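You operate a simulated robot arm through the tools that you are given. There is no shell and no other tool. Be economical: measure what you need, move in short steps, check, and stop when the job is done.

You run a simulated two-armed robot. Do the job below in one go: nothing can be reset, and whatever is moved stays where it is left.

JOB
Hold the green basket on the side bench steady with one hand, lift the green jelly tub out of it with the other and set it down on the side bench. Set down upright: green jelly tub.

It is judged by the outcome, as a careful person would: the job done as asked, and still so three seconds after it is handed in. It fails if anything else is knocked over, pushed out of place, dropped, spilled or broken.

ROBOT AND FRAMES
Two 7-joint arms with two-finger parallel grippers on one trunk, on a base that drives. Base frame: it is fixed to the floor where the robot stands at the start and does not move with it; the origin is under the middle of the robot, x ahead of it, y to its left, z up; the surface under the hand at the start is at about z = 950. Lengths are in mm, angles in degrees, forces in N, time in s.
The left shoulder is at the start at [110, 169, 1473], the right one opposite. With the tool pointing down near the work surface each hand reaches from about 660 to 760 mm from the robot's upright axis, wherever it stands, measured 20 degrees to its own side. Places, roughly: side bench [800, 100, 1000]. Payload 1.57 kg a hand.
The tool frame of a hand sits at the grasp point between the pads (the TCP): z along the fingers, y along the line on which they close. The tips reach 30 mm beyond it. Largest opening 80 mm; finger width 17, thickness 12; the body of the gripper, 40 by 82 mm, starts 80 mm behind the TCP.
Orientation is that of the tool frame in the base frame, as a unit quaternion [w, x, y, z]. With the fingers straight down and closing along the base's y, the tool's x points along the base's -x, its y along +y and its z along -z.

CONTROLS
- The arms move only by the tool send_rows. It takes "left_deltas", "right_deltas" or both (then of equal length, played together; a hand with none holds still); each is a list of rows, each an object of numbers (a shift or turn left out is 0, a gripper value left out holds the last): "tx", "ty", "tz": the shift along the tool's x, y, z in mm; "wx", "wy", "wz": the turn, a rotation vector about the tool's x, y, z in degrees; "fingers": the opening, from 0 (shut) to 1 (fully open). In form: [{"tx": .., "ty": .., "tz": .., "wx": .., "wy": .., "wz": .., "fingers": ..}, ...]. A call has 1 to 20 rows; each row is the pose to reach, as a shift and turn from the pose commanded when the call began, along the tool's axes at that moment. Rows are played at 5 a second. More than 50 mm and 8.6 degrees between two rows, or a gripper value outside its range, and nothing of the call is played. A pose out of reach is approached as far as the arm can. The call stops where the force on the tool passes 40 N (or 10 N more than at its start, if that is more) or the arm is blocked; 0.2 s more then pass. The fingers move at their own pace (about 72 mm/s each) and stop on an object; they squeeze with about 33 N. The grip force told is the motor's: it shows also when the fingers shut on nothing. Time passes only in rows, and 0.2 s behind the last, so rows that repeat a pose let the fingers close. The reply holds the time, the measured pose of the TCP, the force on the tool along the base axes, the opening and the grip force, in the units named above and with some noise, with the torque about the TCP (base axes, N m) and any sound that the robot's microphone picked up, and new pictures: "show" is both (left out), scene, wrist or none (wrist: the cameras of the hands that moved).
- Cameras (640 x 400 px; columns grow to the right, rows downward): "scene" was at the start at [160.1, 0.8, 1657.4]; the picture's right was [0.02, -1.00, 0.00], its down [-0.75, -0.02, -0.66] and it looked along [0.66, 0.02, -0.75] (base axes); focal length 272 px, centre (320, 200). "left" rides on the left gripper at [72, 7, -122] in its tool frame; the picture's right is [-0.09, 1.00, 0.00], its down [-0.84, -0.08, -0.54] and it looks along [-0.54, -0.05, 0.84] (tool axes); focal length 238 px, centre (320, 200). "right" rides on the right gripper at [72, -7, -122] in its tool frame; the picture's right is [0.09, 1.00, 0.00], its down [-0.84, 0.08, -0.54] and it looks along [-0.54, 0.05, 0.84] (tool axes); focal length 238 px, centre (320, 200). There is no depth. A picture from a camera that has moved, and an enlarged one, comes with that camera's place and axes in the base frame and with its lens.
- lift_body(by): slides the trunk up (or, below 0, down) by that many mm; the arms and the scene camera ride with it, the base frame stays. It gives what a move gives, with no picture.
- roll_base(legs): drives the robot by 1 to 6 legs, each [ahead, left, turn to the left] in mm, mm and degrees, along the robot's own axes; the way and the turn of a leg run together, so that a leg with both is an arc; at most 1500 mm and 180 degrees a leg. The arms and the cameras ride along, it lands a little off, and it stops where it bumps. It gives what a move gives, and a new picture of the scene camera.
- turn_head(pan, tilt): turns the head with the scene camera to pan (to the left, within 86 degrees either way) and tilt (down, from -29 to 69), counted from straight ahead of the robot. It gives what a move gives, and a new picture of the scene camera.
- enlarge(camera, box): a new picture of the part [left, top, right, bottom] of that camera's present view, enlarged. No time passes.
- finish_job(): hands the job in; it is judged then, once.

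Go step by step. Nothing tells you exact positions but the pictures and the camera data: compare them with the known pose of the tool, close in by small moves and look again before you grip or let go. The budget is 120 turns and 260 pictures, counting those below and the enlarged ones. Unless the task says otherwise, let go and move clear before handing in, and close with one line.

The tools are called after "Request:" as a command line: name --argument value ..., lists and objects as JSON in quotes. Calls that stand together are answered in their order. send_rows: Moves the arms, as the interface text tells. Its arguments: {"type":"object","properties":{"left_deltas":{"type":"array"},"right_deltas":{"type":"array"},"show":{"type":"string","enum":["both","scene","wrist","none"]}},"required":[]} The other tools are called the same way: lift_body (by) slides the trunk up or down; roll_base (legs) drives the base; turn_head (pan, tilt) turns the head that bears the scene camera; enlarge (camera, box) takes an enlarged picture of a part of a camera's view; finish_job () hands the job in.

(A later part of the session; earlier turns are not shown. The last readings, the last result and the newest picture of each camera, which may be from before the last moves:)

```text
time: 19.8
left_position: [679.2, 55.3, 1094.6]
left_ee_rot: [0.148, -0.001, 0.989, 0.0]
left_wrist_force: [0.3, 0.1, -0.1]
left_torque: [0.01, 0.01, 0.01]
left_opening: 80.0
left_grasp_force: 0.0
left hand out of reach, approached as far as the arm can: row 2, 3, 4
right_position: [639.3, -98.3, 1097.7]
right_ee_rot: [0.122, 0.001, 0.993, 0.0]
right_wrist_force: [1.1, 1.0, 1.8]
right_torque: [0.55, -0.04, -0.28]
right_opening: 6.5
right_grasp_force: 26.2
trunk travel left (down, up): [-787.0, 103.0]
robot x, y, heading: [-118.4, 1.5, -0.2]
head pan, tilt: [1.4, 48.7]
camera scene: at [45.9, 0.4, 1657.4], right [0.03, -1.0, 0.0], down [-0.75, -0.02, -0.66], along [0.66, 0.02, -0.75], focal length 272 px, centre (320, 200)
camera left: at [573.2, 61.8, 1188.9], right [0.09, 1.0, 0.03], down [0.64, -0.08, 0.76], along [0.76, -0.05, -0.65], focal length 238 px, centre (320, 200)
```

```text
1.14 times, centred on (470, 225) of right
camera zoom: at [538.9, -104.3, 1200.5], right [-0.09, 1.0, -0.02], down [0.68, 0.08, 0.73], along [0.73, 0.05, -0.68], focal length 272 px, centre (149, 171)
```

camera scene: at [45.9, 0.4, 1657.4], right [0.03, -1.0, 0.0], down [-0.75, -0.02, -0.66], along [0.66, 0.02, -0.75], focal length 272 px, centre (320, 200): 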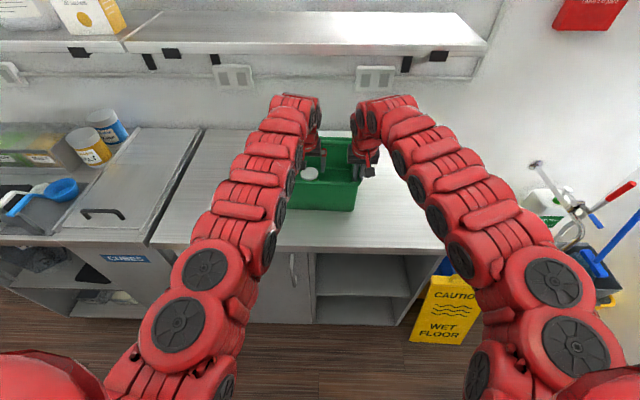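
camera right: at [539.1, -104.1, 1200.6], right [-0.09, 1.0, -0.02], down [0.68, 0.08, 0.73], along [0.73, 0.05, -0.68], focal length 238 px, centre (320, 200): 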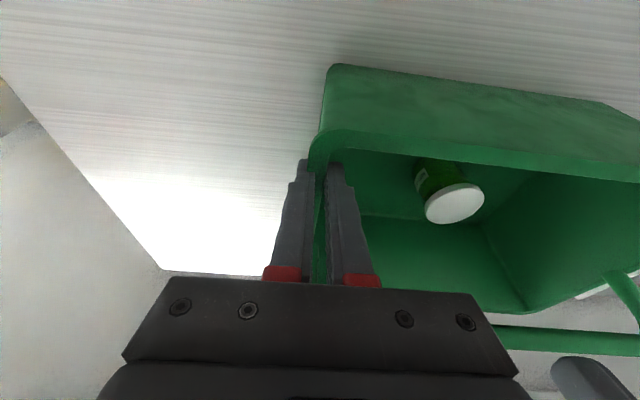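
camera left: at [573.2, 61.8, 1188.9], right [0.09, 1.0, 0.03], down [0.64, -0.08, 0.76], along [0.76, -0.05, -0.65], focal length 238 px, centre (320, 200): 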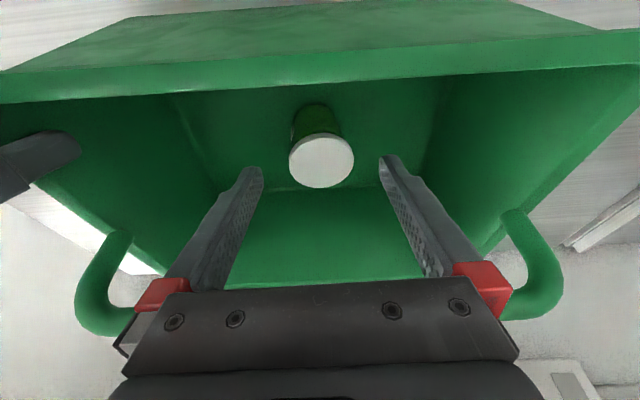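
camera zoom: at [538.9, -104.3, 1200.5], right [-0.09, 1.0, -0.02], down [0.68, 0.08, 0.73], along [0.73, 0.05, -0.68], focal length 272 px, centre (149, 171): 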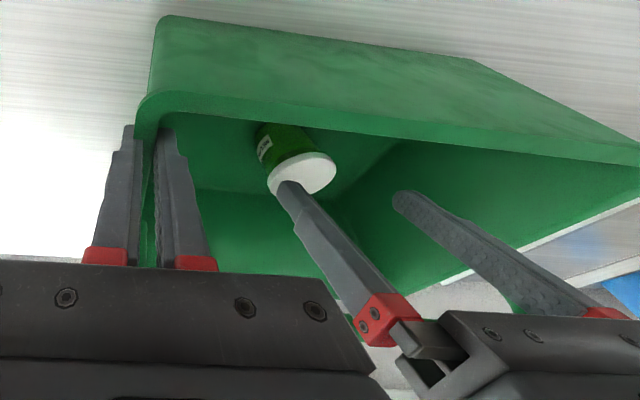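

The left arm runs out of reach at this depth. By my estimate the robot should stand about 55 mm further forward with the trunk about 73 mm lower. I release the rim and retract both hands upward first.

Request:
send_rows --left_deltas '[{"tx": 6, "tz": -34}, {"tx": 12, "tz": -68}, {"tx": 18, "tz": -102}, {"tx": 24, "tz": -137}, {"tx": 30, "tz": -171}, {"tx": 30, "tz": -171}, {"tx": 30, "tz": -171}, {"tx": 30, "tz": -171}]' --right_deltas '[{"fingers": 0.2}, {"fingers": 0.5}, {"fingers": 0.5}, {"tx": -7, "tz": -29}, {"tx": -14.5, "tz": -58}, {"tx": -6, "tz": -88}, {"tx": 2, "tz": -118}, {"tx": 9, "tz": -148}]'

```text
time: 21.6
left_position: [598.8, 55.2, 1248.4]
left_ee_rot: [0.147, 0.0, 0.989, 0.0]
left_wrist_force: [-0.5, 0.7, -0.4]
left_torque: [0.02, -0.03, 0.0]
left_opening: 79.8
left_grasp_force: 0.1
right_position: [592.4, -97.8, 1239.6]
right_ee_rot: [0.122, 0.001, 0.993, -0.001]
right_wrist_force: [-0.8, -0.2, 0.2]
right_torque: [-0.01, 0.0, -0.03]
right_opening: 39.9
right_grasp_force: 0.1
trunk travel left (down, up): [-787.0, 103.0]
robot x, y, heading: [-120.0, 0.1, 0.2]
head pan, tilt: [1.4, 48.7]
camera scene: at [45.4, 1.5, 1657.4], right [0.03, -1.0, 0.0], down [-0.75, -0.02, -0.66], along [0.66, 0.02, -0.75], focal length 272 px, centre (320, 200)
camera right: at [493.6, -104.0, 1342.4], right [-0.09, 1.0, -0.02], down [0.68, 0.08, 0.73], along [0.73, 0.05, -0.69], focal length 238 px, centre (320, 200)
camera left: at [493.6, 61.8, 1343.0], right [0.09, 1.0, 0.03], down [0.64, -0.08, 0.76], along [0.76, -0.05, -0.65], focal length 238 px, centre (320, 200)
```

scene: 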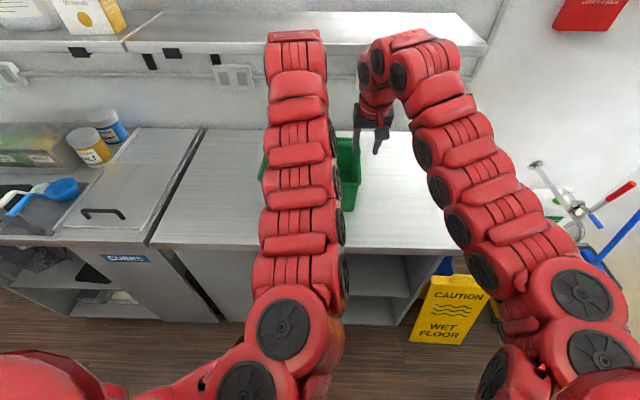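
right: 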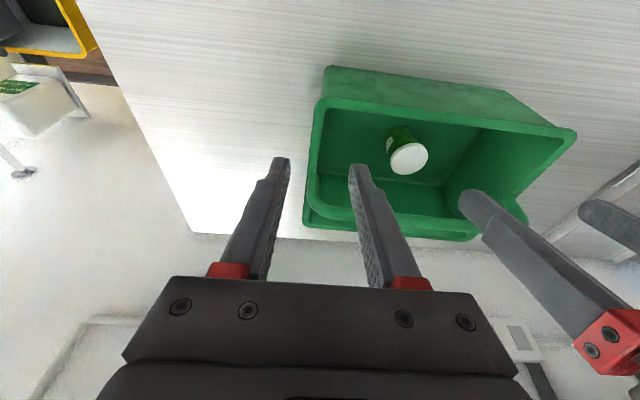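
left: 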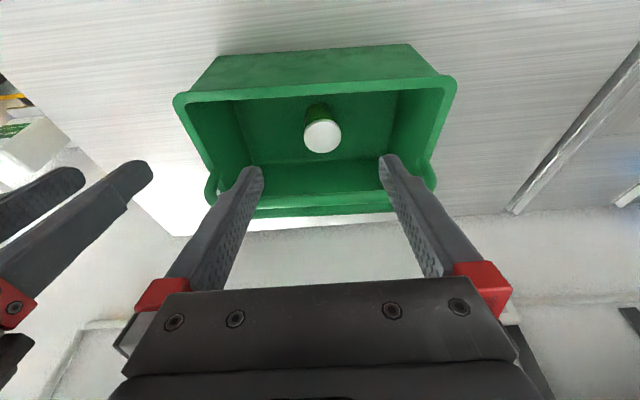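

Both hands are clear and the basket is undisturbed. Driving ahead 55 mm, then lowering the trunk 73 mm.

Request:
roll_base --legs '[[55, 0, 0]]'

Request:
lift_body --by -73

Request:
enlarge --camera "left" --box '[0, 0, 640, 400]'

Request:
enlarge --camera "right" --box '[0, 0, 640, 400]'

```text
time: 22.6
left_position: [649.1, 54.1, 1250.9]
left_ee_rot: [0.15, 0.0, 0.989, -0.001]
left_wrist_force: [-1.6, -0.7, 0.1]
left_torque: [-0.02, -0.07, -0.01]
left_opening: 79.9
left_grasp_force: 0.1
right_position: [643.2, -97.8, 1241.9]
right_ee_rot: [0.123, 0.001, 0.992, 0.0]
right_wrist_force: [-0.7, 0.7, -0.1]
right_torque: [0.01, -0.03, 0.0]
right_opening: 40.1
right_grasp_force: 0.1
trunk travel left (down, up): [-787.0, 103.0]
robot x, y, heading: [-63.0, -0.7, 0.2]
head pan, tilt: [1.4, 48.7]
camera scene: at [93.0, 0.6, 1658.1], right [0.03, -1.0, 0.0], down [-0.75, -0.02, -0.66], along [0.66, 0.02, -0.75], focal length 272 px, centre (320, 200)
```

scene: 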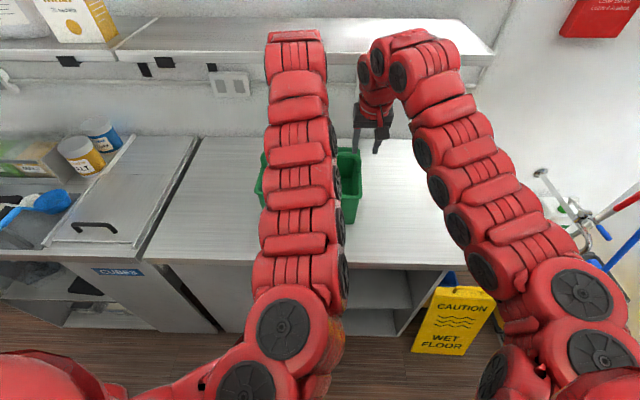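

```text
time: 23.7
left_position: [653.1, 53.6, 1175.2]
left_ee_rot: [0.147, 0.0, 0.989, -0.001]
left_wrist_force: [0.5, -0.4, -0.2]
left_torque: [0.0, 0.04, -0.01]
left_opening: 80.1
left_grasp_force: 0.1
right_position: [646.8, -97.0, 1167.8]
right_ee_rot: [0.122, 0.001, 0.993, 0.0]
right_wrist_force: [0.8, 0.3, 0.3]
right_torque: [0.04, -0.03, 0.02]
right_opening: 39.8
right_grasp_force: 0.0
trunk travel left (down, up): [-714.0, 176.0]
robot x, y, heading: [-60.7, 3.1, -0.0]
head pan, tilt: [1.4, 48.7]
```

```text
1.00 times, centred on (320, 200) of left (not enlarged: the box is as wide or as high as the picture)
camera zoom: at [546.7, 60.9, 1270.4], right [0.09, 1.0, 0.03], down [0.64, -0.08, 0.76], along [0.76, -0.05, -0.65], focal length 238 px, centre (320, 200)
```

zoom: 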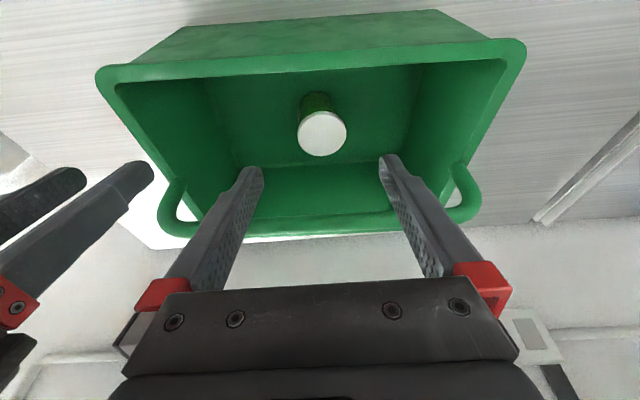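

```text
1.00 times, centred on (320, 200) of right (not enlarged: the box is as wide or as high as the picture)
camera zoom: at [547.0, -104.4, 1269.5], right [-0.09, 1.0, -0.02], down [0.68, 0.08, 0.73], along [0.73, 0.05, -0.68], focal length 238 px, centre (320, 200)
```

zoom: 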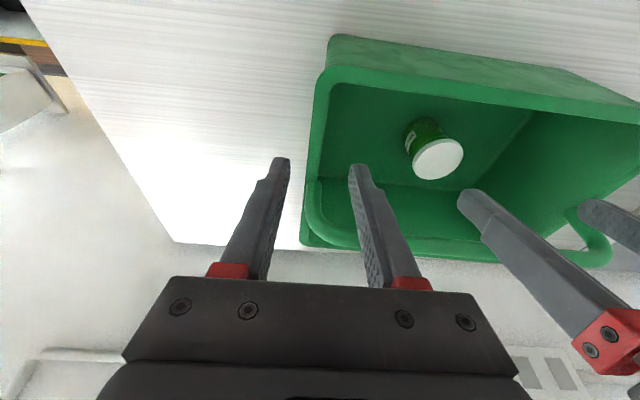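

Both hands are well placed. I test the left hand's descent to just above the tub, before holding the rim again.

Request:
send_rows --left_deltas '[{"tx": -2, "ty": 1, "tz": 27}, {"tx": -4, "ty": 1, "tz": 54}, {"tx": -6, "ty": 1, "tz": 80}, {"tx": -8, "ty": 1, "tz": 107}, {"tx": -8, "ty": 1, "tz": 107}]'

Request:
enlarge --camera "right" --box '[300, 50, 640, 400]'

```text
time: 24.9
left_position: [692.3, 55.0, 1076.3]
left_ee_rot: [0.148, 0.0, 0.989, 0.0]
left_wrist_force: [0.0, 0.4, -0.9]
left_torque: [-0.03, -0.02, 0.03]
left_opening: 80.2
left_grasp_force: 0.1
right_position: [646.6, -98.9, 1167.9]
right_ee_rot: [0.123, 0.001, 0.992, 0.0]
right_wrist_force: [0.0, 0.1, 0.2]
right_torque: [-0.01, -0.05, -0.02]
right_opening: 40.0
right_grasp_force: 0.0
trunk travel left (down, up): [-714.0, 176.0]
robot x, y, heading: [-63.3, -3.5, 0.2]
head pan, tilt: [1.4, 48.7]
camera scene: at [98.6, 0.4, 1584.4], right [0.03, -1.0, 0.0], down [-0.75, -0.02, -0.66], along [0.66, 0.02, -0.75], focal length 272 px, centre (320, 200)
camera left: at [586.2, 61.4, 1170.0], right [0.09, 1.0, 0.03], down [0.64, -0.08, 0.76], along [0.76, -0.05, -0.65], focal length 238 px, centre (320, 200)
```

scene: 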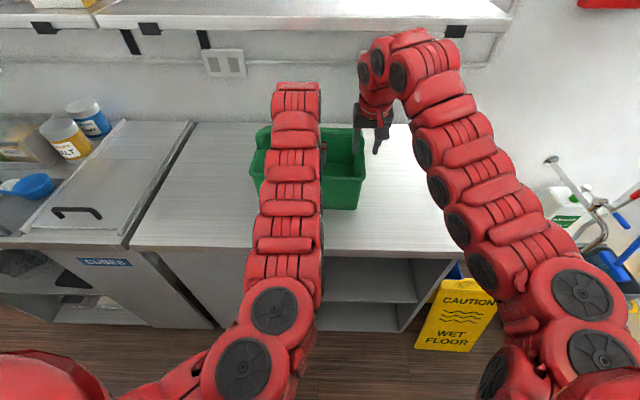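
left: 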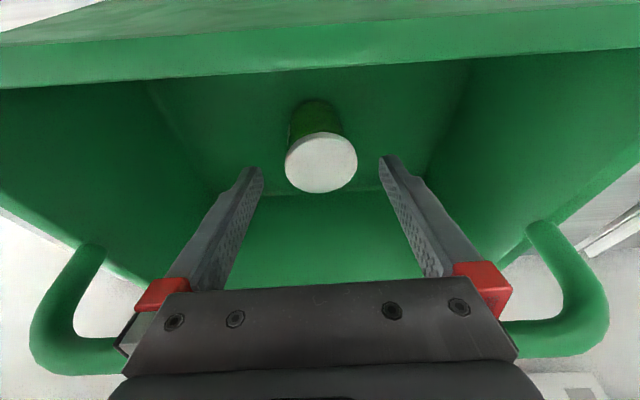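

```text
1.14 times, centred on (470, 225) of right
camera zoom: at [547.2, -104.7, 1269.4], right [-0.09, 1.0, -0.02], down [0.68, 0.08, 0.73], along [0.73, 0.05, -0.68], focal length 272 px, centre (149, 171)
```

zoom: 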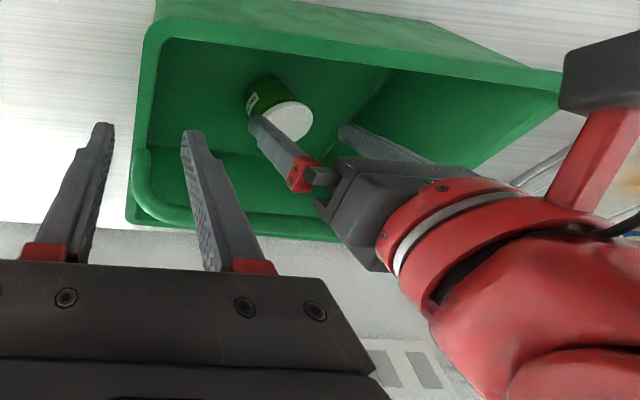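

The left hand reaches now. I bring the right hand down on the rim again (tilt about 7°), checking centring before closing.

Request:
send_rows --right_deltas '[{"tx": 9, "wy": 3.5}, {"tx": 9, "wy": 7}, {"tx": 14, "tz": 22, "wy": 7}, {"tx": 20, "tz": 44, "wy": 7}, {"tx": 26, "tz": 65, "wy": 7}, {"tx": 26, "tz": 65, "wy": 7}]' --show "wrist"

```text
time: 26.3
left_position: [691.4, 56.5, 1074.5]
left_ee_rot: [0.147, -0.001, 0.989, 0.001]
left_wrist_force: [-1.2, 0.2, -0.7]
left_torque: [-0.02, 0.04, 0.0]
left_opening: 79.9
left_grasp_force: 0.0
right_position: [638.2, -97.4, 1097.1]
right_ee_rot: [0.061, 0.002, 0.998, 0.0]
right_wrist_force: [-0.2, -0.2, 0.6]
right_torque: [0.02, 0.04, 0.02]
right_opening: 40.0
right_grasp_force: 0.1
trunk travel left (down, up): [-714.0, 176.0]
robot x, y, heading: [-60.4, 0.2, 0.3]
head pan, tilt: [1.4, 48.7]
camera right: at [551.6, -104.6, 1210.2], right [-0.09, 1.0, -0.01], down [0.76, 0.08, 0.64], along [0.64, 0.05, -0.77], focal length 238 px, centre (320, 200)
```

right: 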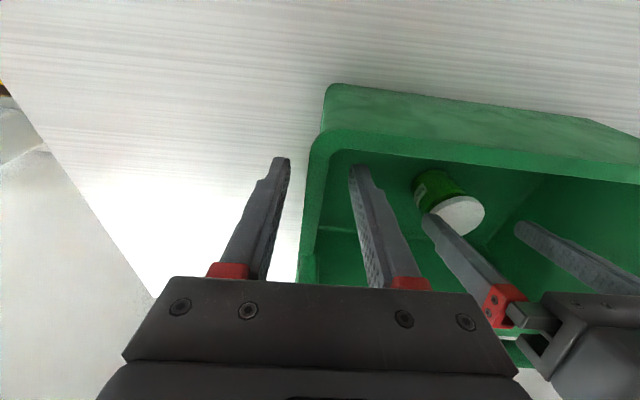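

Same place as the last good hold. Closing the right gripper.

Request:
send_rows --right_deltas '[{"ty": -1, "fingers": 0.25}, {"ty": -1, "fingers": 0.1}, {"ty": -1, "fingers": 0}, {"ty": -1, "fingers": 0}, {"ty": -1, "fingers": 0}]'

Request:
enlarge --camera "left" --box '[120, 0, 520, 250]'

```text
time: 27.5
left_position: [693.7, 55.4, 1075.6]
left_ee_rot: [0.148, 0.0, 0.989, 0.001]
left_wrist_force: [-0.1, 0.1, -0.5]
left_torque: [0.01, -0.02, 0.01]
left_opening: 80.1
left_grasp_force: 0.1
right_position: [637.7, -98.6, 1097.7]
right_ee_rot: [0.062, 0.001, 0.998, 0.0]
right_wrist_force: [1.6, 1.2, 3.1]
right_torque: [0.62, -0.13, -0.37]
right_opening: 6.4
right_grasp_force: 26.1
trunk travel left (down, up): [-714.0, 176.0]
robot x, y, heading: [-63.0, -1.4, 0.2]
head pan, tilt: [1.4, 48.7]
camera scene: at [99.2, 1.0, 1584.4], right [0.03, -1.0, 0.0], down [-0.75, -0.02, -0.66], along [0.66, 0.02, -0.75], focal length 272 px, centre (320, 200)
camera right: at [551.4, -105.2, 1210.7], right [-0.09, 1.0, -0.01], down [0.76, 0.08, 0.64], along [0.64, 0.05, -0.77], focal length 238 px, centre (320, 200)
```

scene: 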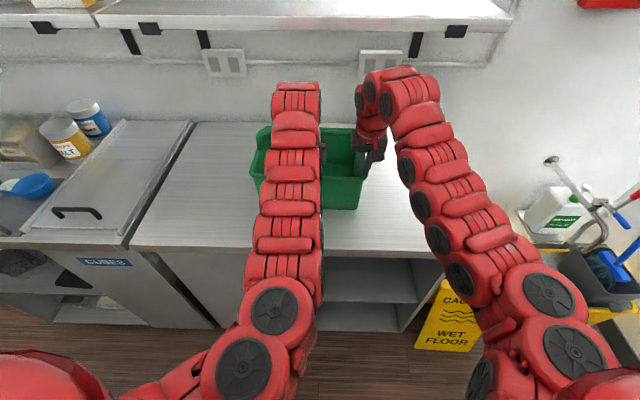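
right: 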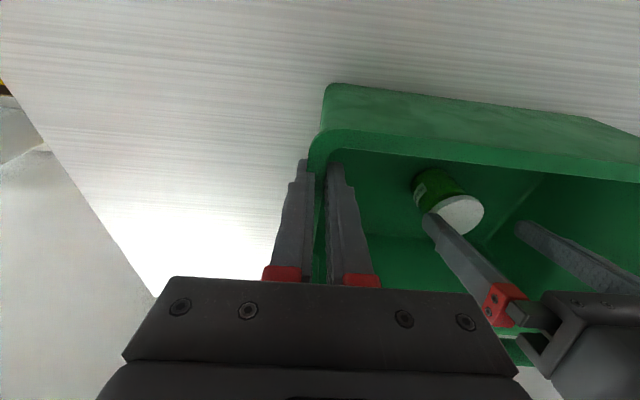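

```text
1.60 times, centred on (320, 125) of left
camera zoom: at [586.5, 62.0, 1169.7], right [0.09, 1.0, 0.03], down [0.64, -0.08, 0.76], along [0.76, -0.05, -0.65], focal length 381 px, centre (320, 320)
```

zoom: 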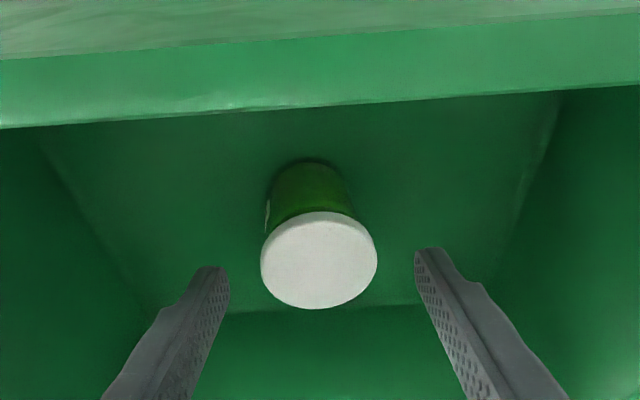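

The basket is held steady. The tub, 58 mm wide, is centred between the open left fingers. I go down 50 mm along the tool, around the lid.

Request:
send_rows --left_deltas '[{"tx": 0, "tz": 12}, {"tx": -0.5, "tz": 25}, {"tx": -1, "tz": 38}, {"tx": -1.4, "tz": 50}, {"tx": -1.4, "tz": 50}]'

Request:
enlarge --camera "right" --box '[320, 100, 640, 350]'

```text
time: 28.7
left_position: [708.9, 56.2, 1028.3]
left_ee_rot: [0.146, 0.0, 0.989, 0.001]
left_wrist_force: [-4.2, 0.2, -2.0]
left_torque: [-0.11, -0.47, -0.09]
left_opening: 80.3
left_grasp_force: 0.0
right_position: [638.0, -99.1, 1097.7]
right_ee_rot: [0.061, 0.001, 0.998, 0.0]
right_wrist_force: [2.9, 0.0, 3.0]
right_torque: [0.6, -0.41, -0.38]
right_opening: 6.1
right_grasp_force: 26.2
trunk travel left (down, up): [-714.0, 176.0]
robot x, y, heading: [-58.5, -0.7, 0.0]
head pan, tilt: [1.4, 48.7]
camera scene: at [98.6, 0.8, 1584.4], right [0.03, -1.0, 0.0], down [-0.75, -0.02, -0.66], along [0.66, 0.02, -0.75], focal length 272 px, centre (320, 200)
camera left: at [602.1, 62.1, 1122.7], right [0.09, 1.0, 0.03], down [0.64, -0.08, 0.76], along [0.76, -0.05, -0.65], focal length 238 px, centre (320, 200)
```

scene: 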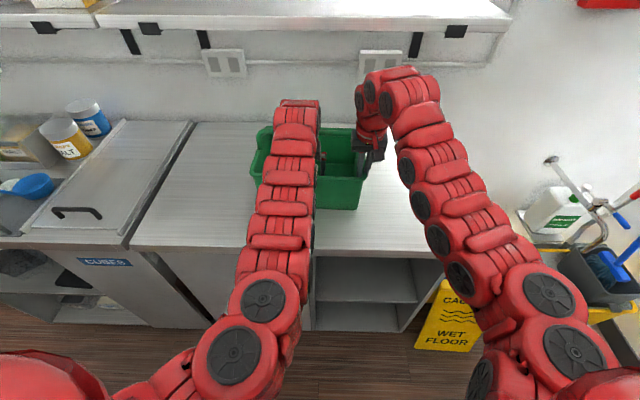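
left: 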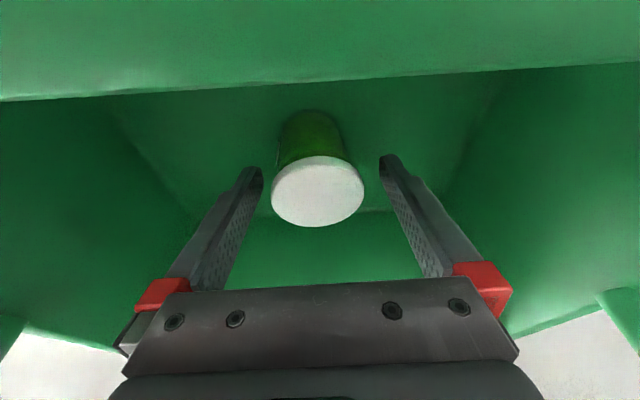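

```text
1.60 times, centred on (480, 225) of right
camera zoom: at [550.9, -105.5, 1210.8], right [-0.09, 1.0, -0.01], down [0.76, 0.08, 0.64], along [0.64, 0.05, -0.77], focal length 381 px, centre (64, 160)
```

zoom: 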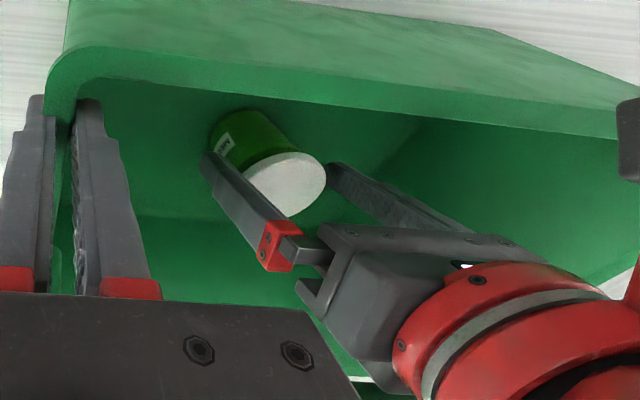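

A light contact (about 4 N) shows the gripper body just touching the handle bar. I back the hand 5 mm toward me, with a touch more tilt.

Request:
send_rows --left_deltas '[{"tx": 2.5, "wy": -0.7}, {"tx": 5, "wy": -1.5}, {"tx": 5, "wy": -1.5}]' --show "wrist"

```text
time: 29.5
left_position: [701.8, 54.5, 1025.7]
left_ee_rot: [0.16, 0.0, 0.987, 0.0]
left_wrist_force: [0.2, 0.1, 1.0]
left_torque: [0.0, 0.01, 0.01]
left_opening: 79.9
left_grasp_force: 0.0
right_position: [638.3, -98.2, 1097.7]
right_ee_rot: [0.061, 0.001, 0.998, -0.001]
right_wrist_force: [1.1, 0.2, 4.7]
right_torque: [0.65, 0.04, -0.38]
right_opening: 6.8
right_grasp_force: 25.9
trunk travel left (down, up): [-714.0, 176.0]
robot x, y, heading: [-62.3, -2.8, -0.0]
head pan, tilt: [1.4, 48.7]
camera left: at [594.9, 61.5, 1118.9], right [0.09, 1.0, 0.03], down [0.62, -0.08, 0.78], along [0.78, -0.05, -0.63], focal length 238 px, centre (320, 200)
```

left: 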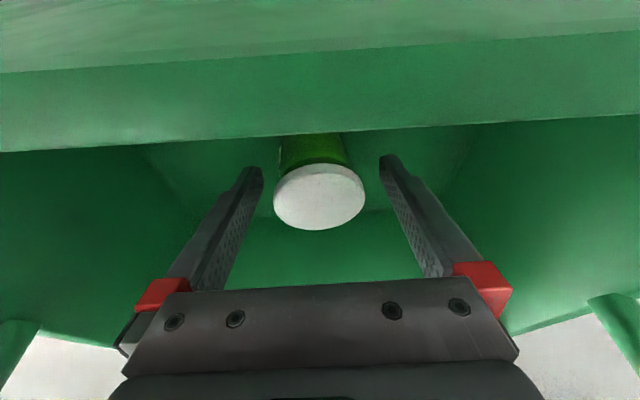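

Free of contact, with the tub between the fingers. Closing the left gripper gently.

Request:
send_rows --left_deltas '[{"fingers": 0.85}, {"fingers": 0.75}, {"fingers": 0.65}, {"fingers": 0.5}, {"fingers": 0.5}, {"fingers": 0.5}]'

Request:
enlarge --camera "right" --box '[320, 100, 640, 350]'

```text
time: 30.9
left_position: [703.6, 55.3, 1025.6]
left_ee_rot: [0.161, 0.0, 0.987, 0.0]
left_wrist_force: [-0.4, -0.5, 1.2]
left_torque: [-0.02, -0.03, 0.03]
left_opening: 57.2
left_grasp_force: 33.1
right_position: [637.7, -98.6, 1097.7]
right_ee_rot: [0.061, 0.001, 0.998, 0.0]
right_wrist_force: [1.6, -0.5, 3.5]
right_torque: [0.64, -0.02, -0.41]
right_opening: 6.5
right_grasp_force: 25.7
trunk travel left (down, up): [-714.0, 176.0]
robot x, y, heading: [-63.9, 3.3, 0.1]
head pan, tilt: [1.4, 48.7]
camera scene: at [98.7, 0.5, 1584.4], right [0.03, -1.0, 0.0], down [-0.75, -0.02, -0.66], along [0.66, 0.02, -0.75], focal length 272 px, centre (320, 200)
camera left: at [594.8, 61.6, 1118.8], right [0.09, 1.0, 0.03], down [0.62, -0.08, 0.78], along [0.78, -0.05, -0.63], focal length 238 px, centre (320, 200)
```

scene: 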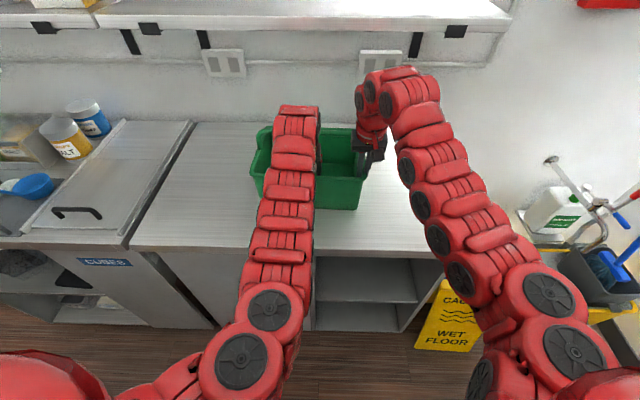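
left: 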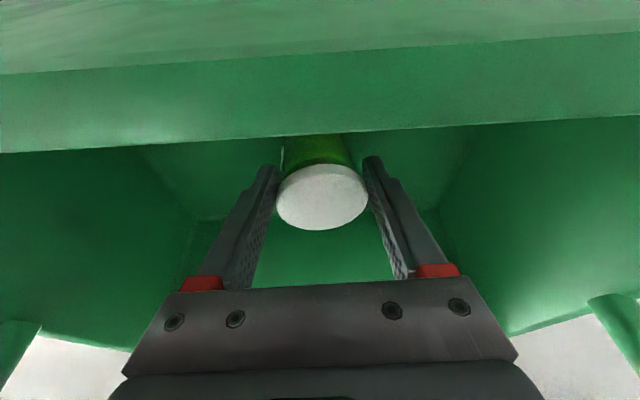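

```text
1.60 times, centred on (480, 225) of right
camera zoom: at [550.9, -105.7, 1210.7], right [-0.09, 1.0, -0.01], down [0.76, 0.08, 0.64], along [0.64, 0.05, -0.77], focal length 381 px, centre (64, 160)
```

zoom: 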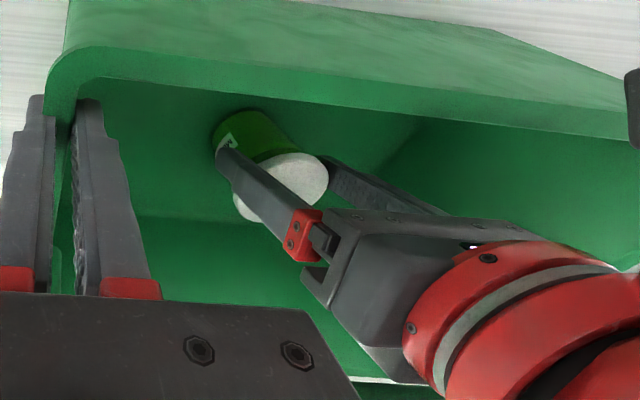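

The tub is gripped (57 mm, 33 N). I lift it 12 mm straight up to check it comes free of the basket cleanly.

Request:
send_rows --left_deltas '[{"tx": -1, "tz": -3}, {"tx": -1.9, "tz": -5.7}, {"tx": -2.9, "tz": -8.5}, {"tx": -3.8, "tz": -11.4}, {"tx": -3.8, "tz": -11.4}]'

```text
time: 32.1
left_position: [702.5, 56.5, 1038.7]
left_ee_rot: [0.161, 0.0, 0.987, 0.0]
left_wrist_force: [-0.5, 0.1, -1.4]
left_torque: [0.03, 0.01, 0.03]
left_opening: 56.9
left_grasp_force: 33.3
right_position: [638.2, -99.4, 1097.1]
right_ee_rot: [0.061, 0.002, 0.998, 0.0]
right_wrist_force: [0.3, 0.2, 4.1]
right_torque: [0.6, -0.03, -0.37]
right_opening: 6.4
right_grasp_force: 25.7
trunk travel left (down, up): [-714.0, 176.0]
robot x, y, heading: [-59.8, -1.3, 0.0]
head pan, tilt: [1.4, 48.7]
camera scene: at [98.8, 0.6, 1584.4], right [0.03, -1.0, 0.0], down [-0.75, -0.02, -0.66], along [0.66, 0.02, -0.75], focal length 272 px, centre (320, 200)
camera left: at [594.9, 61.8, 1130.7], right [0.09, 1.0, 0.03], down [0.62, -0.08, 0.78], along [0.78, -0.05, -0.63], focal length 238 px, centre (320, 200)
```

scene: 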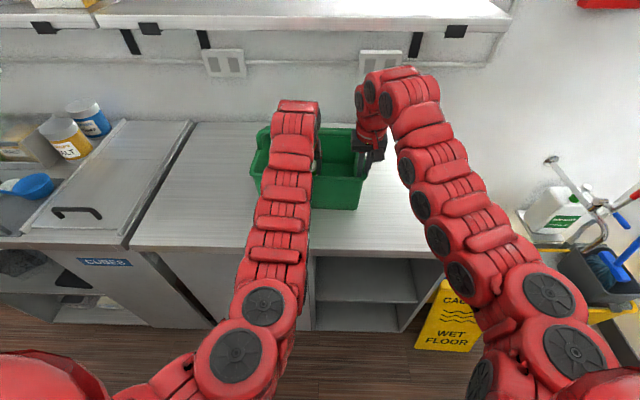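
left: 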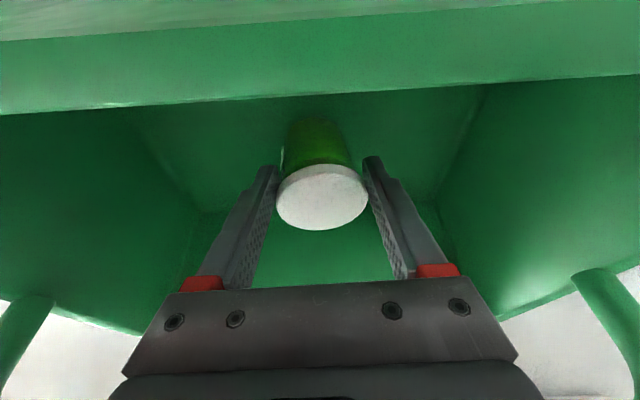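

The tub is free and hangs upright in the grip. I move it diagonally up and toward me, into the gap between bar and near rim.

Request:
send_rows --left_deltas '[{"tx": 4, "tz": -16}, {"tx": 8, "tz": -32}, {"tx": 12, "tz": -47}, {"tx": 16, "tz": -63}, {"tx": 20, "tz": -79}, {"tx": 23.4, "tz": -94.2}, {"tx": 23.4, "tz": -94.2}]'

Request:
enlarge --camera "right" --box '[320, 100, 640, 350]'

```text
time: 33.7
left_position: [650.4, 55.0, 1120.0]
left_ee_rot: [0.16, 0.0, 0.987, 0.001]
left_wrist_force: [0.3, 0.2, -1.8]
left_torque: [-0.03, 0.02, -0.02]
left_opening: 57.1
left_grasp_force: 33.3
right_position: [637.6, -99.2, 1096.4]
right_ee_rot: [0.061, 0.001, 0.998, 0.0]
right_wrist_force: [-0.2, -0.9, 5.2]
right_torque: [0.57, 0.01, -0.4]
right_opening: 6.6
right_grasp_force: 25.4
trunk travel left (down, up): [-714.0, 176.0]
robot x, y, heading: [-63.6, 5.4, -0.1]
head pan, tilt: [1.4, 48.7]
camera scene: at [98.9, 0.7, 1584.4], right [0.03, -1.0, 0.0], down [-0.75, -0.02, -0.66], along [0.66, 0.02, -0.75], focal length 272 px, centre (320, 200)
camera left: at [542.4, 61.4, 1212.4], right [0.09, 1.0, 0.03], down [0.62, -0.08, 0.78], along [0.78, -0.05, -0.63], focal length 238 px, centre (320, 200)
```

scene: 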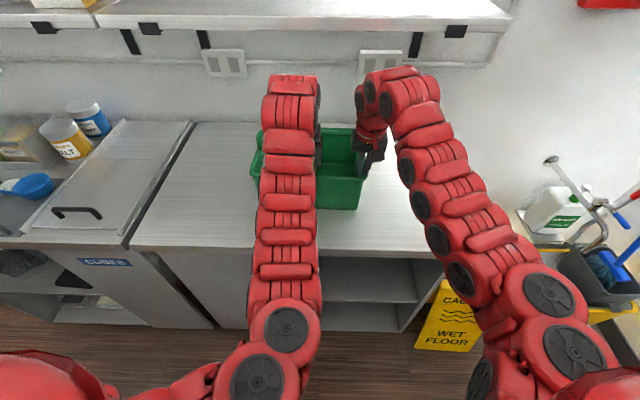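
left: 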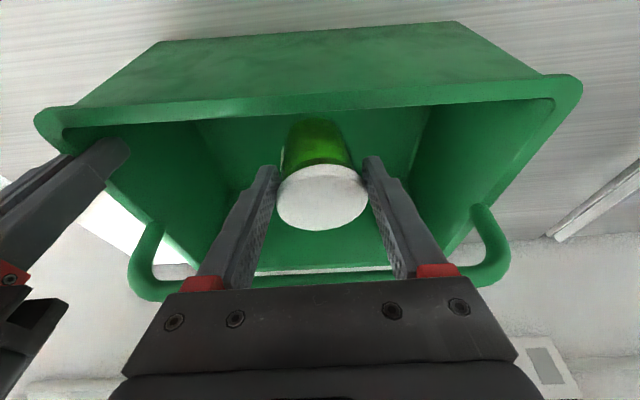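

```text
1.60 times, centred on (480, 225) of right
camera zoom: at [551.0, -105.6, 1210.7], right [-0.09, 1.0, -0.01], down [0.76, 0.08, 0.64], along [0.64, 0.05, -0.77], focal length 381 px, centre (64, 160)
```

zoom: 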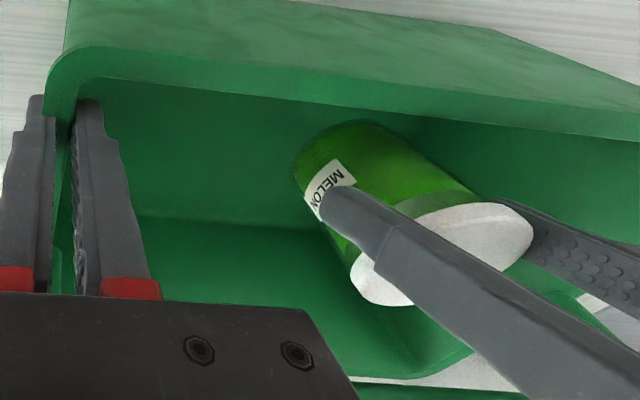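

No contact, the tub is well in the gap. Now straight up 95 mm.

Request:
send_rows --left_deltas '[{"tx": -5, "tz": -15}, {"tx": -10, "tz": -30}, {"tx": -15, "tz": -45}, {"tx": -20, "tz": -60}, {"tx": -25, "tz": -75}, {"tx": -30, "tz": -90}, {"tx": -30, "tz": -90}]'

Request:
enlarge --camera "right" --box '[320, 100, 640, 350]'

```text
time: 35.3
left_position: [651.8, 55.6, 1216.2]
left_ee_rot: [0.161, 0.0, 0.987, 0.0]
left_wrist_force: [0.2, 0.1, -0.5]
left_torque: [-0.01, 0.0, -0.01]
left_opening: 56.8
left_grasp_force: 33.2
right_position: [637.9, -97.9, 1096.6]
right_ee_rot: [0.061, 0.0, 0.998, 0.0]
right_wrist_force: [0.1, -0.2, 3.7]
right_torque: [0.59, -0.06, -0.37]
right_opening: 6.3
right_grasp_force: 26.2
trunk travel left (down, up): [-714.0, 176.0]
robot x, y, heading: [-59.7, 3.2, -0.2]
head pan, tilt: [1.4, 48.7]
camera scene: at [98.9, 0.6, 1584.4], right [0.03, -1.0, 0.0], down [-0.75, -0.02, -0.66], along [0.66, 0.02, -0.75], focal length 272 px, centre (320, 200)
camera left: at [542.6, 62.2, 1307.8], right [0.09, 1.0, 0.03], down [0.62, -0.08, 0.78], along [0.78, -0.05, -0.63], focal length 238 px, centre (320, 200)
```

scene: 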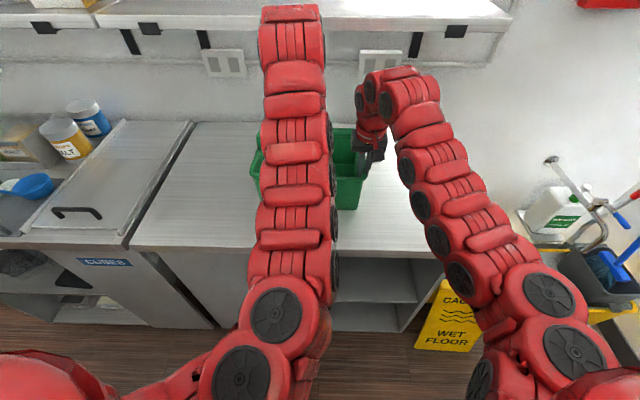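
left: 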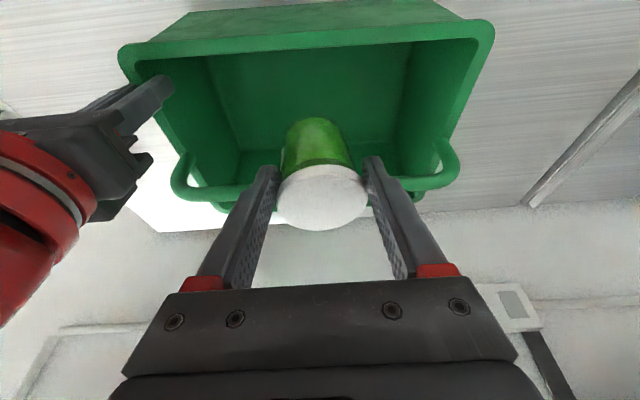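

```text
1.60 times, centred on (480, 225) of right
camera zoom: at [551.1, -105.7, 1210.6], right [-0.09, 1.0, -0.01], down [0.76, 0.08, 0.64], along [0.64, 0.05, -0.77], focal length 381 px, centre (64, 160)
```

zoom: 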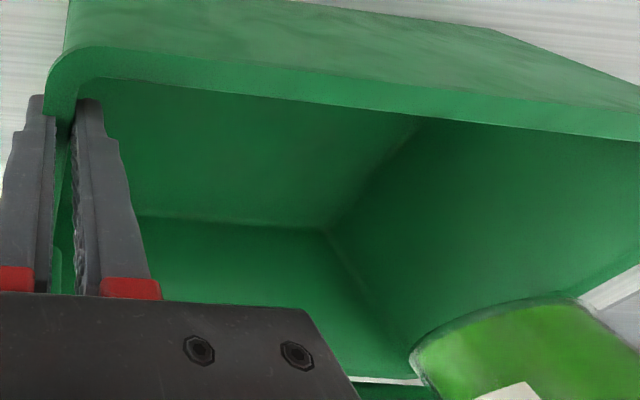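

The tub is clear of the basket. I raise it a bit more and carry it left to open bench at about y 345.

Request:
send_rows --left_deltas '[{"tx": -6, "tz": -17}, {"tx": -12, "tz": -34}, {"tx": -12, "ty": 40, "tz": -34}, {"tx": -12, "ty": 80, "tz": -34}, {"tx": -12, "ty": 120, "tz": -34}, {"tx": -12, "ty": 160, "tz": -34}, {"tx": -12, "ty": 200, "tz": -34}, {"tx": -12, "ty": 240, "tz": -34}, {"tx": -12, "ty": 275, "tz": -34}, {"tx": -12, "ty": 290, "tz": -34}, {"tx": -12, "ty": 290, "tz": -34}]'

```text
time: 37.7
left_position: [650.2, 345.8, 1251.0]
left_ee_rot: [0.161, 0.0, 0.987, 0.001]
left_wrist_force: [0.0, -0.4, -1.6]
left_torque: [0.01, -0.01, 0.0]
left_opening: 57.0
left_grasp_force: 32.4
left hand out of reach, approached as far as the arm can: row 7
right_position: [637.3, -98.3, 1097.4]
right_ee_rot: [0.061, 0.001, 0.998, -0.001]
right_wrist_force: [0.4, -0.6, 2.8]
right_torque: [0.63, -0.07, -0.36]
right_opening: 6.2
right_grasp_force: 25.4
trunk travel left (down, up): [-714.0, 176.0]
robot x, y, heading: [-60.9, -3.6, -0.1]
head pan, tilt: [1.4, 48.7]
camera scene: at [99.1, 0.5, 1584.4], right [0.03, -1.0, 0.0], down [-0.75, -0.02, -0.66], along [0.66, 0.02, -0.75], focal length 272 px, centre (320, 200)
camera left: at [543.3, 352.5, 1342.9], right [0.09, 1.0, 0.03], down [0.62, -0.08, 0.78], along [0.78, -0.05, -0.63], focal length 238 px, centre (320, 200)
```

scene: 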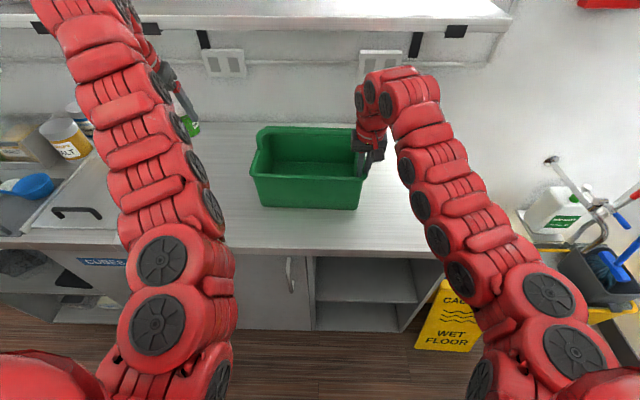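
left: 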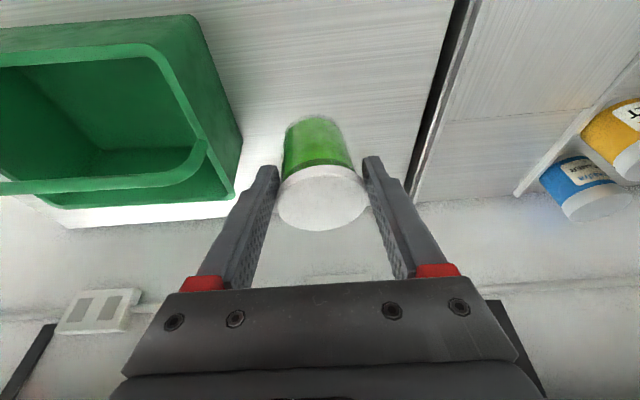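

The tub is over open bench, well clear of basket and the gap. I lower it to about 10 mm above the surface.

Request:
send_rows --left_deltas '[{"tx": 12, "tz": 36}, {"tx": 24, "tz": 72}, {"tx": 36, "tz": 108}, {"tx": 48, "tz": 144}, {"tx": 58, "tz": 174}, {"tx": 66, "tz": 198}, {"tx": 68, "tz": 204}, {"tx": 68, "tz": 204}]'

Request:
enlarge --camera "scene" --box '[130, 80, 290, 220]'

```text
time: 39.5
left_position: [651.7, 345.1, 1036.8]
left_ee_rot: [0.161, 0.0, 0.987, 0.001]
left_wrist_force: [0.5, 0.3, -0.7]
left_torque: [0.02, -0.03, 0.02]
left_opening: 57.0
left_grasp_force: 33.3
right_position: [637.9, -99.7, 1095.6]
right_ee_rot: [0.062, 0.001, 0.998, 0.0]
right_wrist_force: [0.9, 0.3, 2.3]
right_torque: [0.62, -0.06, -0.41]
right_opening: 6.5
right_grasp_force: 25.9
trunk travel left (down, up): [-714.0, 176.0]
robot x, y, heading: [-60.7, -0.2, -0.3]
head pan, tilt: [1.4, 48.7]
camera scene: at [99.1, 0.8, 1584.4], right [0.03, -1.0, 0.0], down [-0.75, -0.02, -0.66], along [0.66, 0.02, -0.75], focal length 272 px, centre (320, 200)
camera left: at [543.9, 351.6, 1128.3], right [0.09, 1.0, 0.03], down [0.62, -0.08, 0.78], along [0.78, -0.05, -0.63], focal length 238 px, centre (320, 200)
```

scene: 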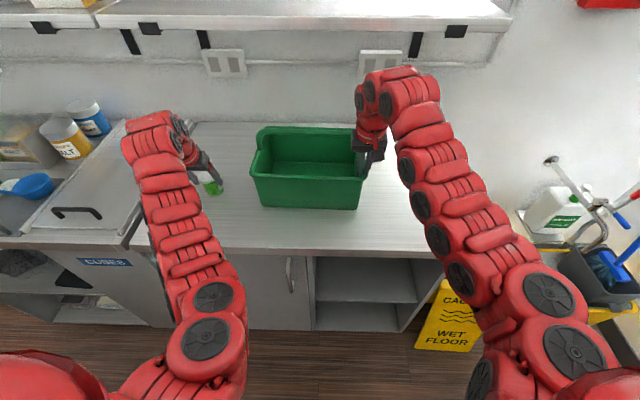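
left: 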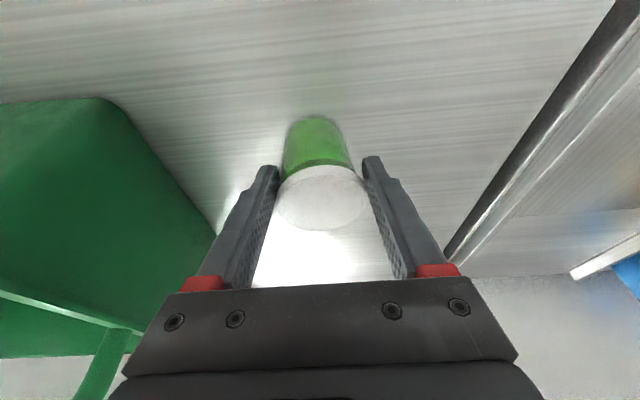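

```text
2.86 times, centred on (210, 150) of scene
camera zoom: at [99.1, 0.8, 1584.4], right [0.03, -1.0, 0.0], down [-0.75, -0.02, -0.66], along [0.66, 0.02, -0.75], focal length 777 px, centre (634, 343)
```

zoom: 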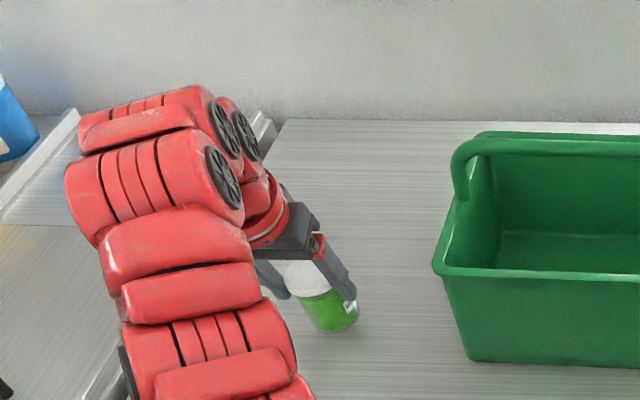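

About 10 mm to go. I lower in small steps, feeling for contact.

Request:
send_rows --left_deltas '[{"tx": 0.9, "tz": 2.8}, {"tx": 1.9, "tz": 5.7}, {"tx": 2.8, "tz": 8.5}, {"tx": 3.2, "tz": 9.5}, {"tx": 3.2, "tz": 9.5}]' --show "wrist"

```text
time: 40.7
left_position: [652.0, 344.9, 1025.1]
left_ee_rot: [0.16, -0.001, 0.987, 0.0]
left_wrist_force: [0.0, -0.2, -1.4]
left_torque: [0.01, 0.07, 0.01]
left_opening: 56.8
left_grasp_force: 32.9
right_position: [638.2, -98.0, 1097.1]
right_ee_rot: [0.061, 0.002, 0.998, 0.0]
right_wrist_force: [0.3, -0.4, 3.1]
right_torque: [0.59, -0.03, -0.36]
right_opening: 6.4
right_grasp_force: 25.9
trunk travel left (down, up): [-714.0, 176.0]
robot x, y, heading: [-58.8, -0.7, -0.2]
head pan, tilt: [1.4, 48.7]
camera left: at [543.3, 352.1, 1117.5], right [0.09, 1.0, 0.03], down [0.62, -0.08, 0.78], along [0.78, -0.05, -0.63], focal length 238 px, centre (320, 200)
```

left: 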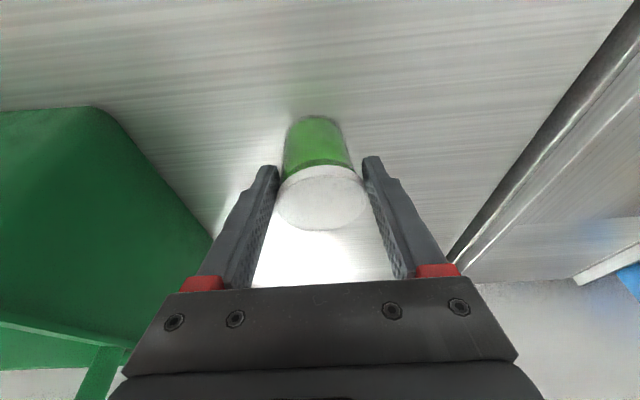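

Request:
send_rows --left_deltas '[{"tx": 0.3, "tz": 0.95}, {"tx": 0.6, "tz": 1.9}, {"tx": 0.9, "tz": 2.8}, {"tx": 0.9, "tz": 2.8}]' --show "none"

```text
time: 41.7
left_position: [652.3, 345.1, 1021.9]
left_ee_rot: [0.161, 0.0, 0.987, 0.001]
left_wrist_force: [-0.2, 0.3, -1.8]
left_torque: [0.01, 0.02, 0.03]
left_opening: 57.1
left_grasp_force: 32.8
right_position: [637.3, -98.6, 1096.3]
right_ee_rot: [0.062, 0.0, 0.998, 0.0]
right_wrist_force: [1.1, 0.9, 2.0]
right_torque: [0.61, 0.01, -0.4]
right_opening: 6.3
right_grasp_force: 26.2
trunk travel left (down, up): [-714.0, 176.0]
robot x, y, heading: [-57.9, -3.0, 0.2]
head pan, tilt: [1.4, 48.7]
```

No contact yet; I continue down in fine steps.

Request:
send_rows --left_deltas '[{"tx": 0.3, "tz": 0.95}, {"tx": 0.6, "tz": 1.9}, {"tx": 0.9, "tz": 2.8}, {"tx": 0.9, "tz": 2.8}]' --show "none"

Request:
enlarge --camera "scene" --box '[170, 140, 260, 220]'

```text
time: 42.7
left_position: [652.4, 345.1, 1020.7]
left_ee_rot: [0.162, 0.0, 0.987, 0.001]
left_wrist_force: [0.7, 0.5, 2.6]
left_torque: [-0.04, -0.07, 0.01]
left_opening: 56.8
left_grasp_force: 32.6
right_position: [637.9, -97.9, 1098.5]
right_ee_rot: [0.062, 0.001, 0.998, 0.0]
right_wrist_force: [1.1, 0.3, -0.4]
right_torque: [0.64, -0.07, -0.35]
right_opening: 6.3
right_grasp_force: 25.9
trunk travel left (down, up): [-714.0, 176.0]
robot x, y, heading: [-61.8, 3.1, -0.2]
head pan, tilt: [1.4, 48.7]
```

```text
5.00 times, centred on (215, 180) of scene
camera zoom: at [99.1, 0.6, 1584.4], right [0.03, -1.0, 0.0], down [-0.75, -0.02, -0.66], along [0.66, 0.02, -0.75], focal length 1360 px, centre (845, 300)
```

zoom: 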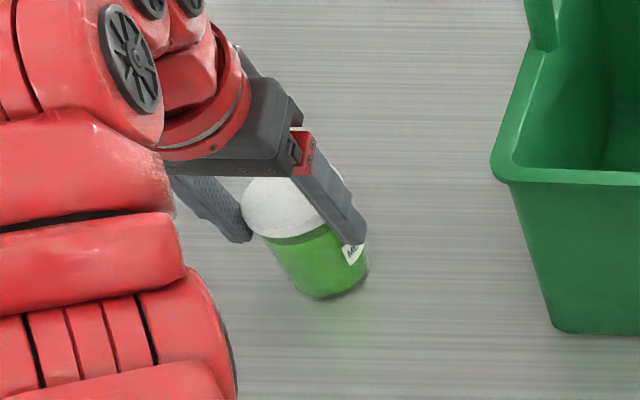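

The tub now stands on the bench; contact shows as a swing of about 4 N. I open the left fingers slowly.

Request:
send_rows --left_deltas '[{"fingers": 0.75}, {"fingers": 0.8}, {"fingers": 0.9}, {"fingers": 1.0}, {"fingers": 1.0}]'

Request:
enlarge --camera "scene" --box '[170, 140, 260, 220]'

```text
time: 43.9
left_position: [651.2, 344.8, 1020.0]
left_ee_rot: [0.161, 0.001, 0.987, 0.0]
left_wrist_force: [-0.5, -0.4, 0.5]
left_torque: [-0.01, 0.01, 0.0]
left_opening: 80.0
left_grasp_force: 0.0
right_position: [638.2, -99.3, 1097.0]
right_ee_rot: [0.06, 0.001, 0.998, -0.001]
right_wrist_force: [1.1, 0.1, 0.7]
right_torque: [0.58, -0.01, -0.42]
right_opening: 6.4
right_grasp_force: 26.0
trunk travel left (down, up): [-714.0, 176.0]
robot x, y, heading: [-60.2, 2.9, -0.0]
head pan, tilt: [1.4, 48.7]
camera scene: at [99.1, 0.8, 1584.4], right [0.03, -1.0, 0.0], down [-0.75, -0.02, -0.66], along [0.66, 0.02, -0.75], focal length 272 px, centre (320, 200)
camera left: at [543.8, 351.8, 1112.3], right [0.09, 1.0, 0.03], down [0.62, -0.08, 0.78], along [0.78, -0.05, -0.63], focal length 238 px, centre (320, 200)
```

scene: 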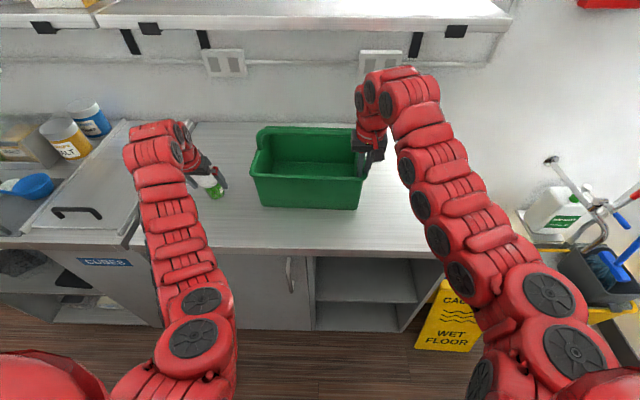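
left: 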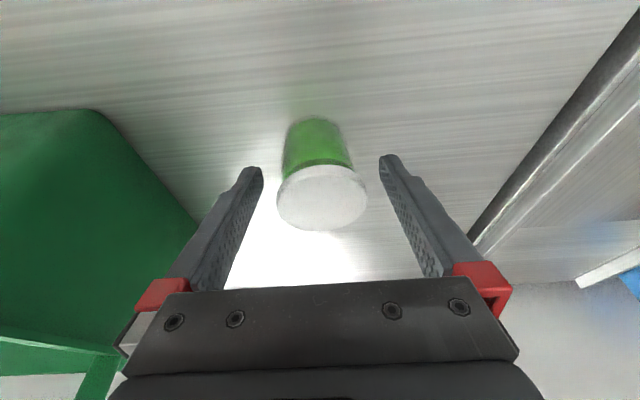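

```text
5.00 times, centred on (215, 180) of scene
camera zoom: at [99.1, 0.8, 1584.4], right [0.03, -1.0, 0.0], down [-0.75, -0.02, -0.66], along [0.66, 0.02, -0.75], focal length 1360 px, centre (845, 300)
```

zoom: 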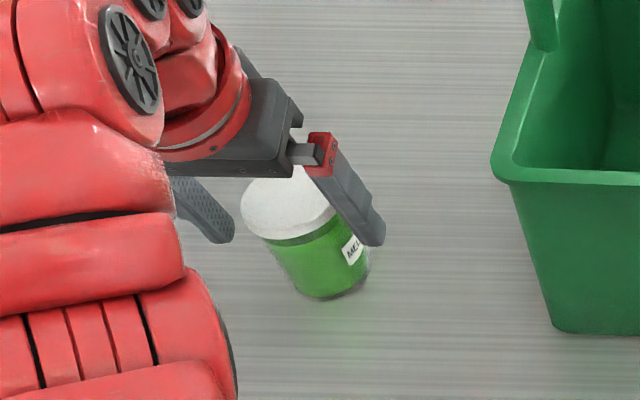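

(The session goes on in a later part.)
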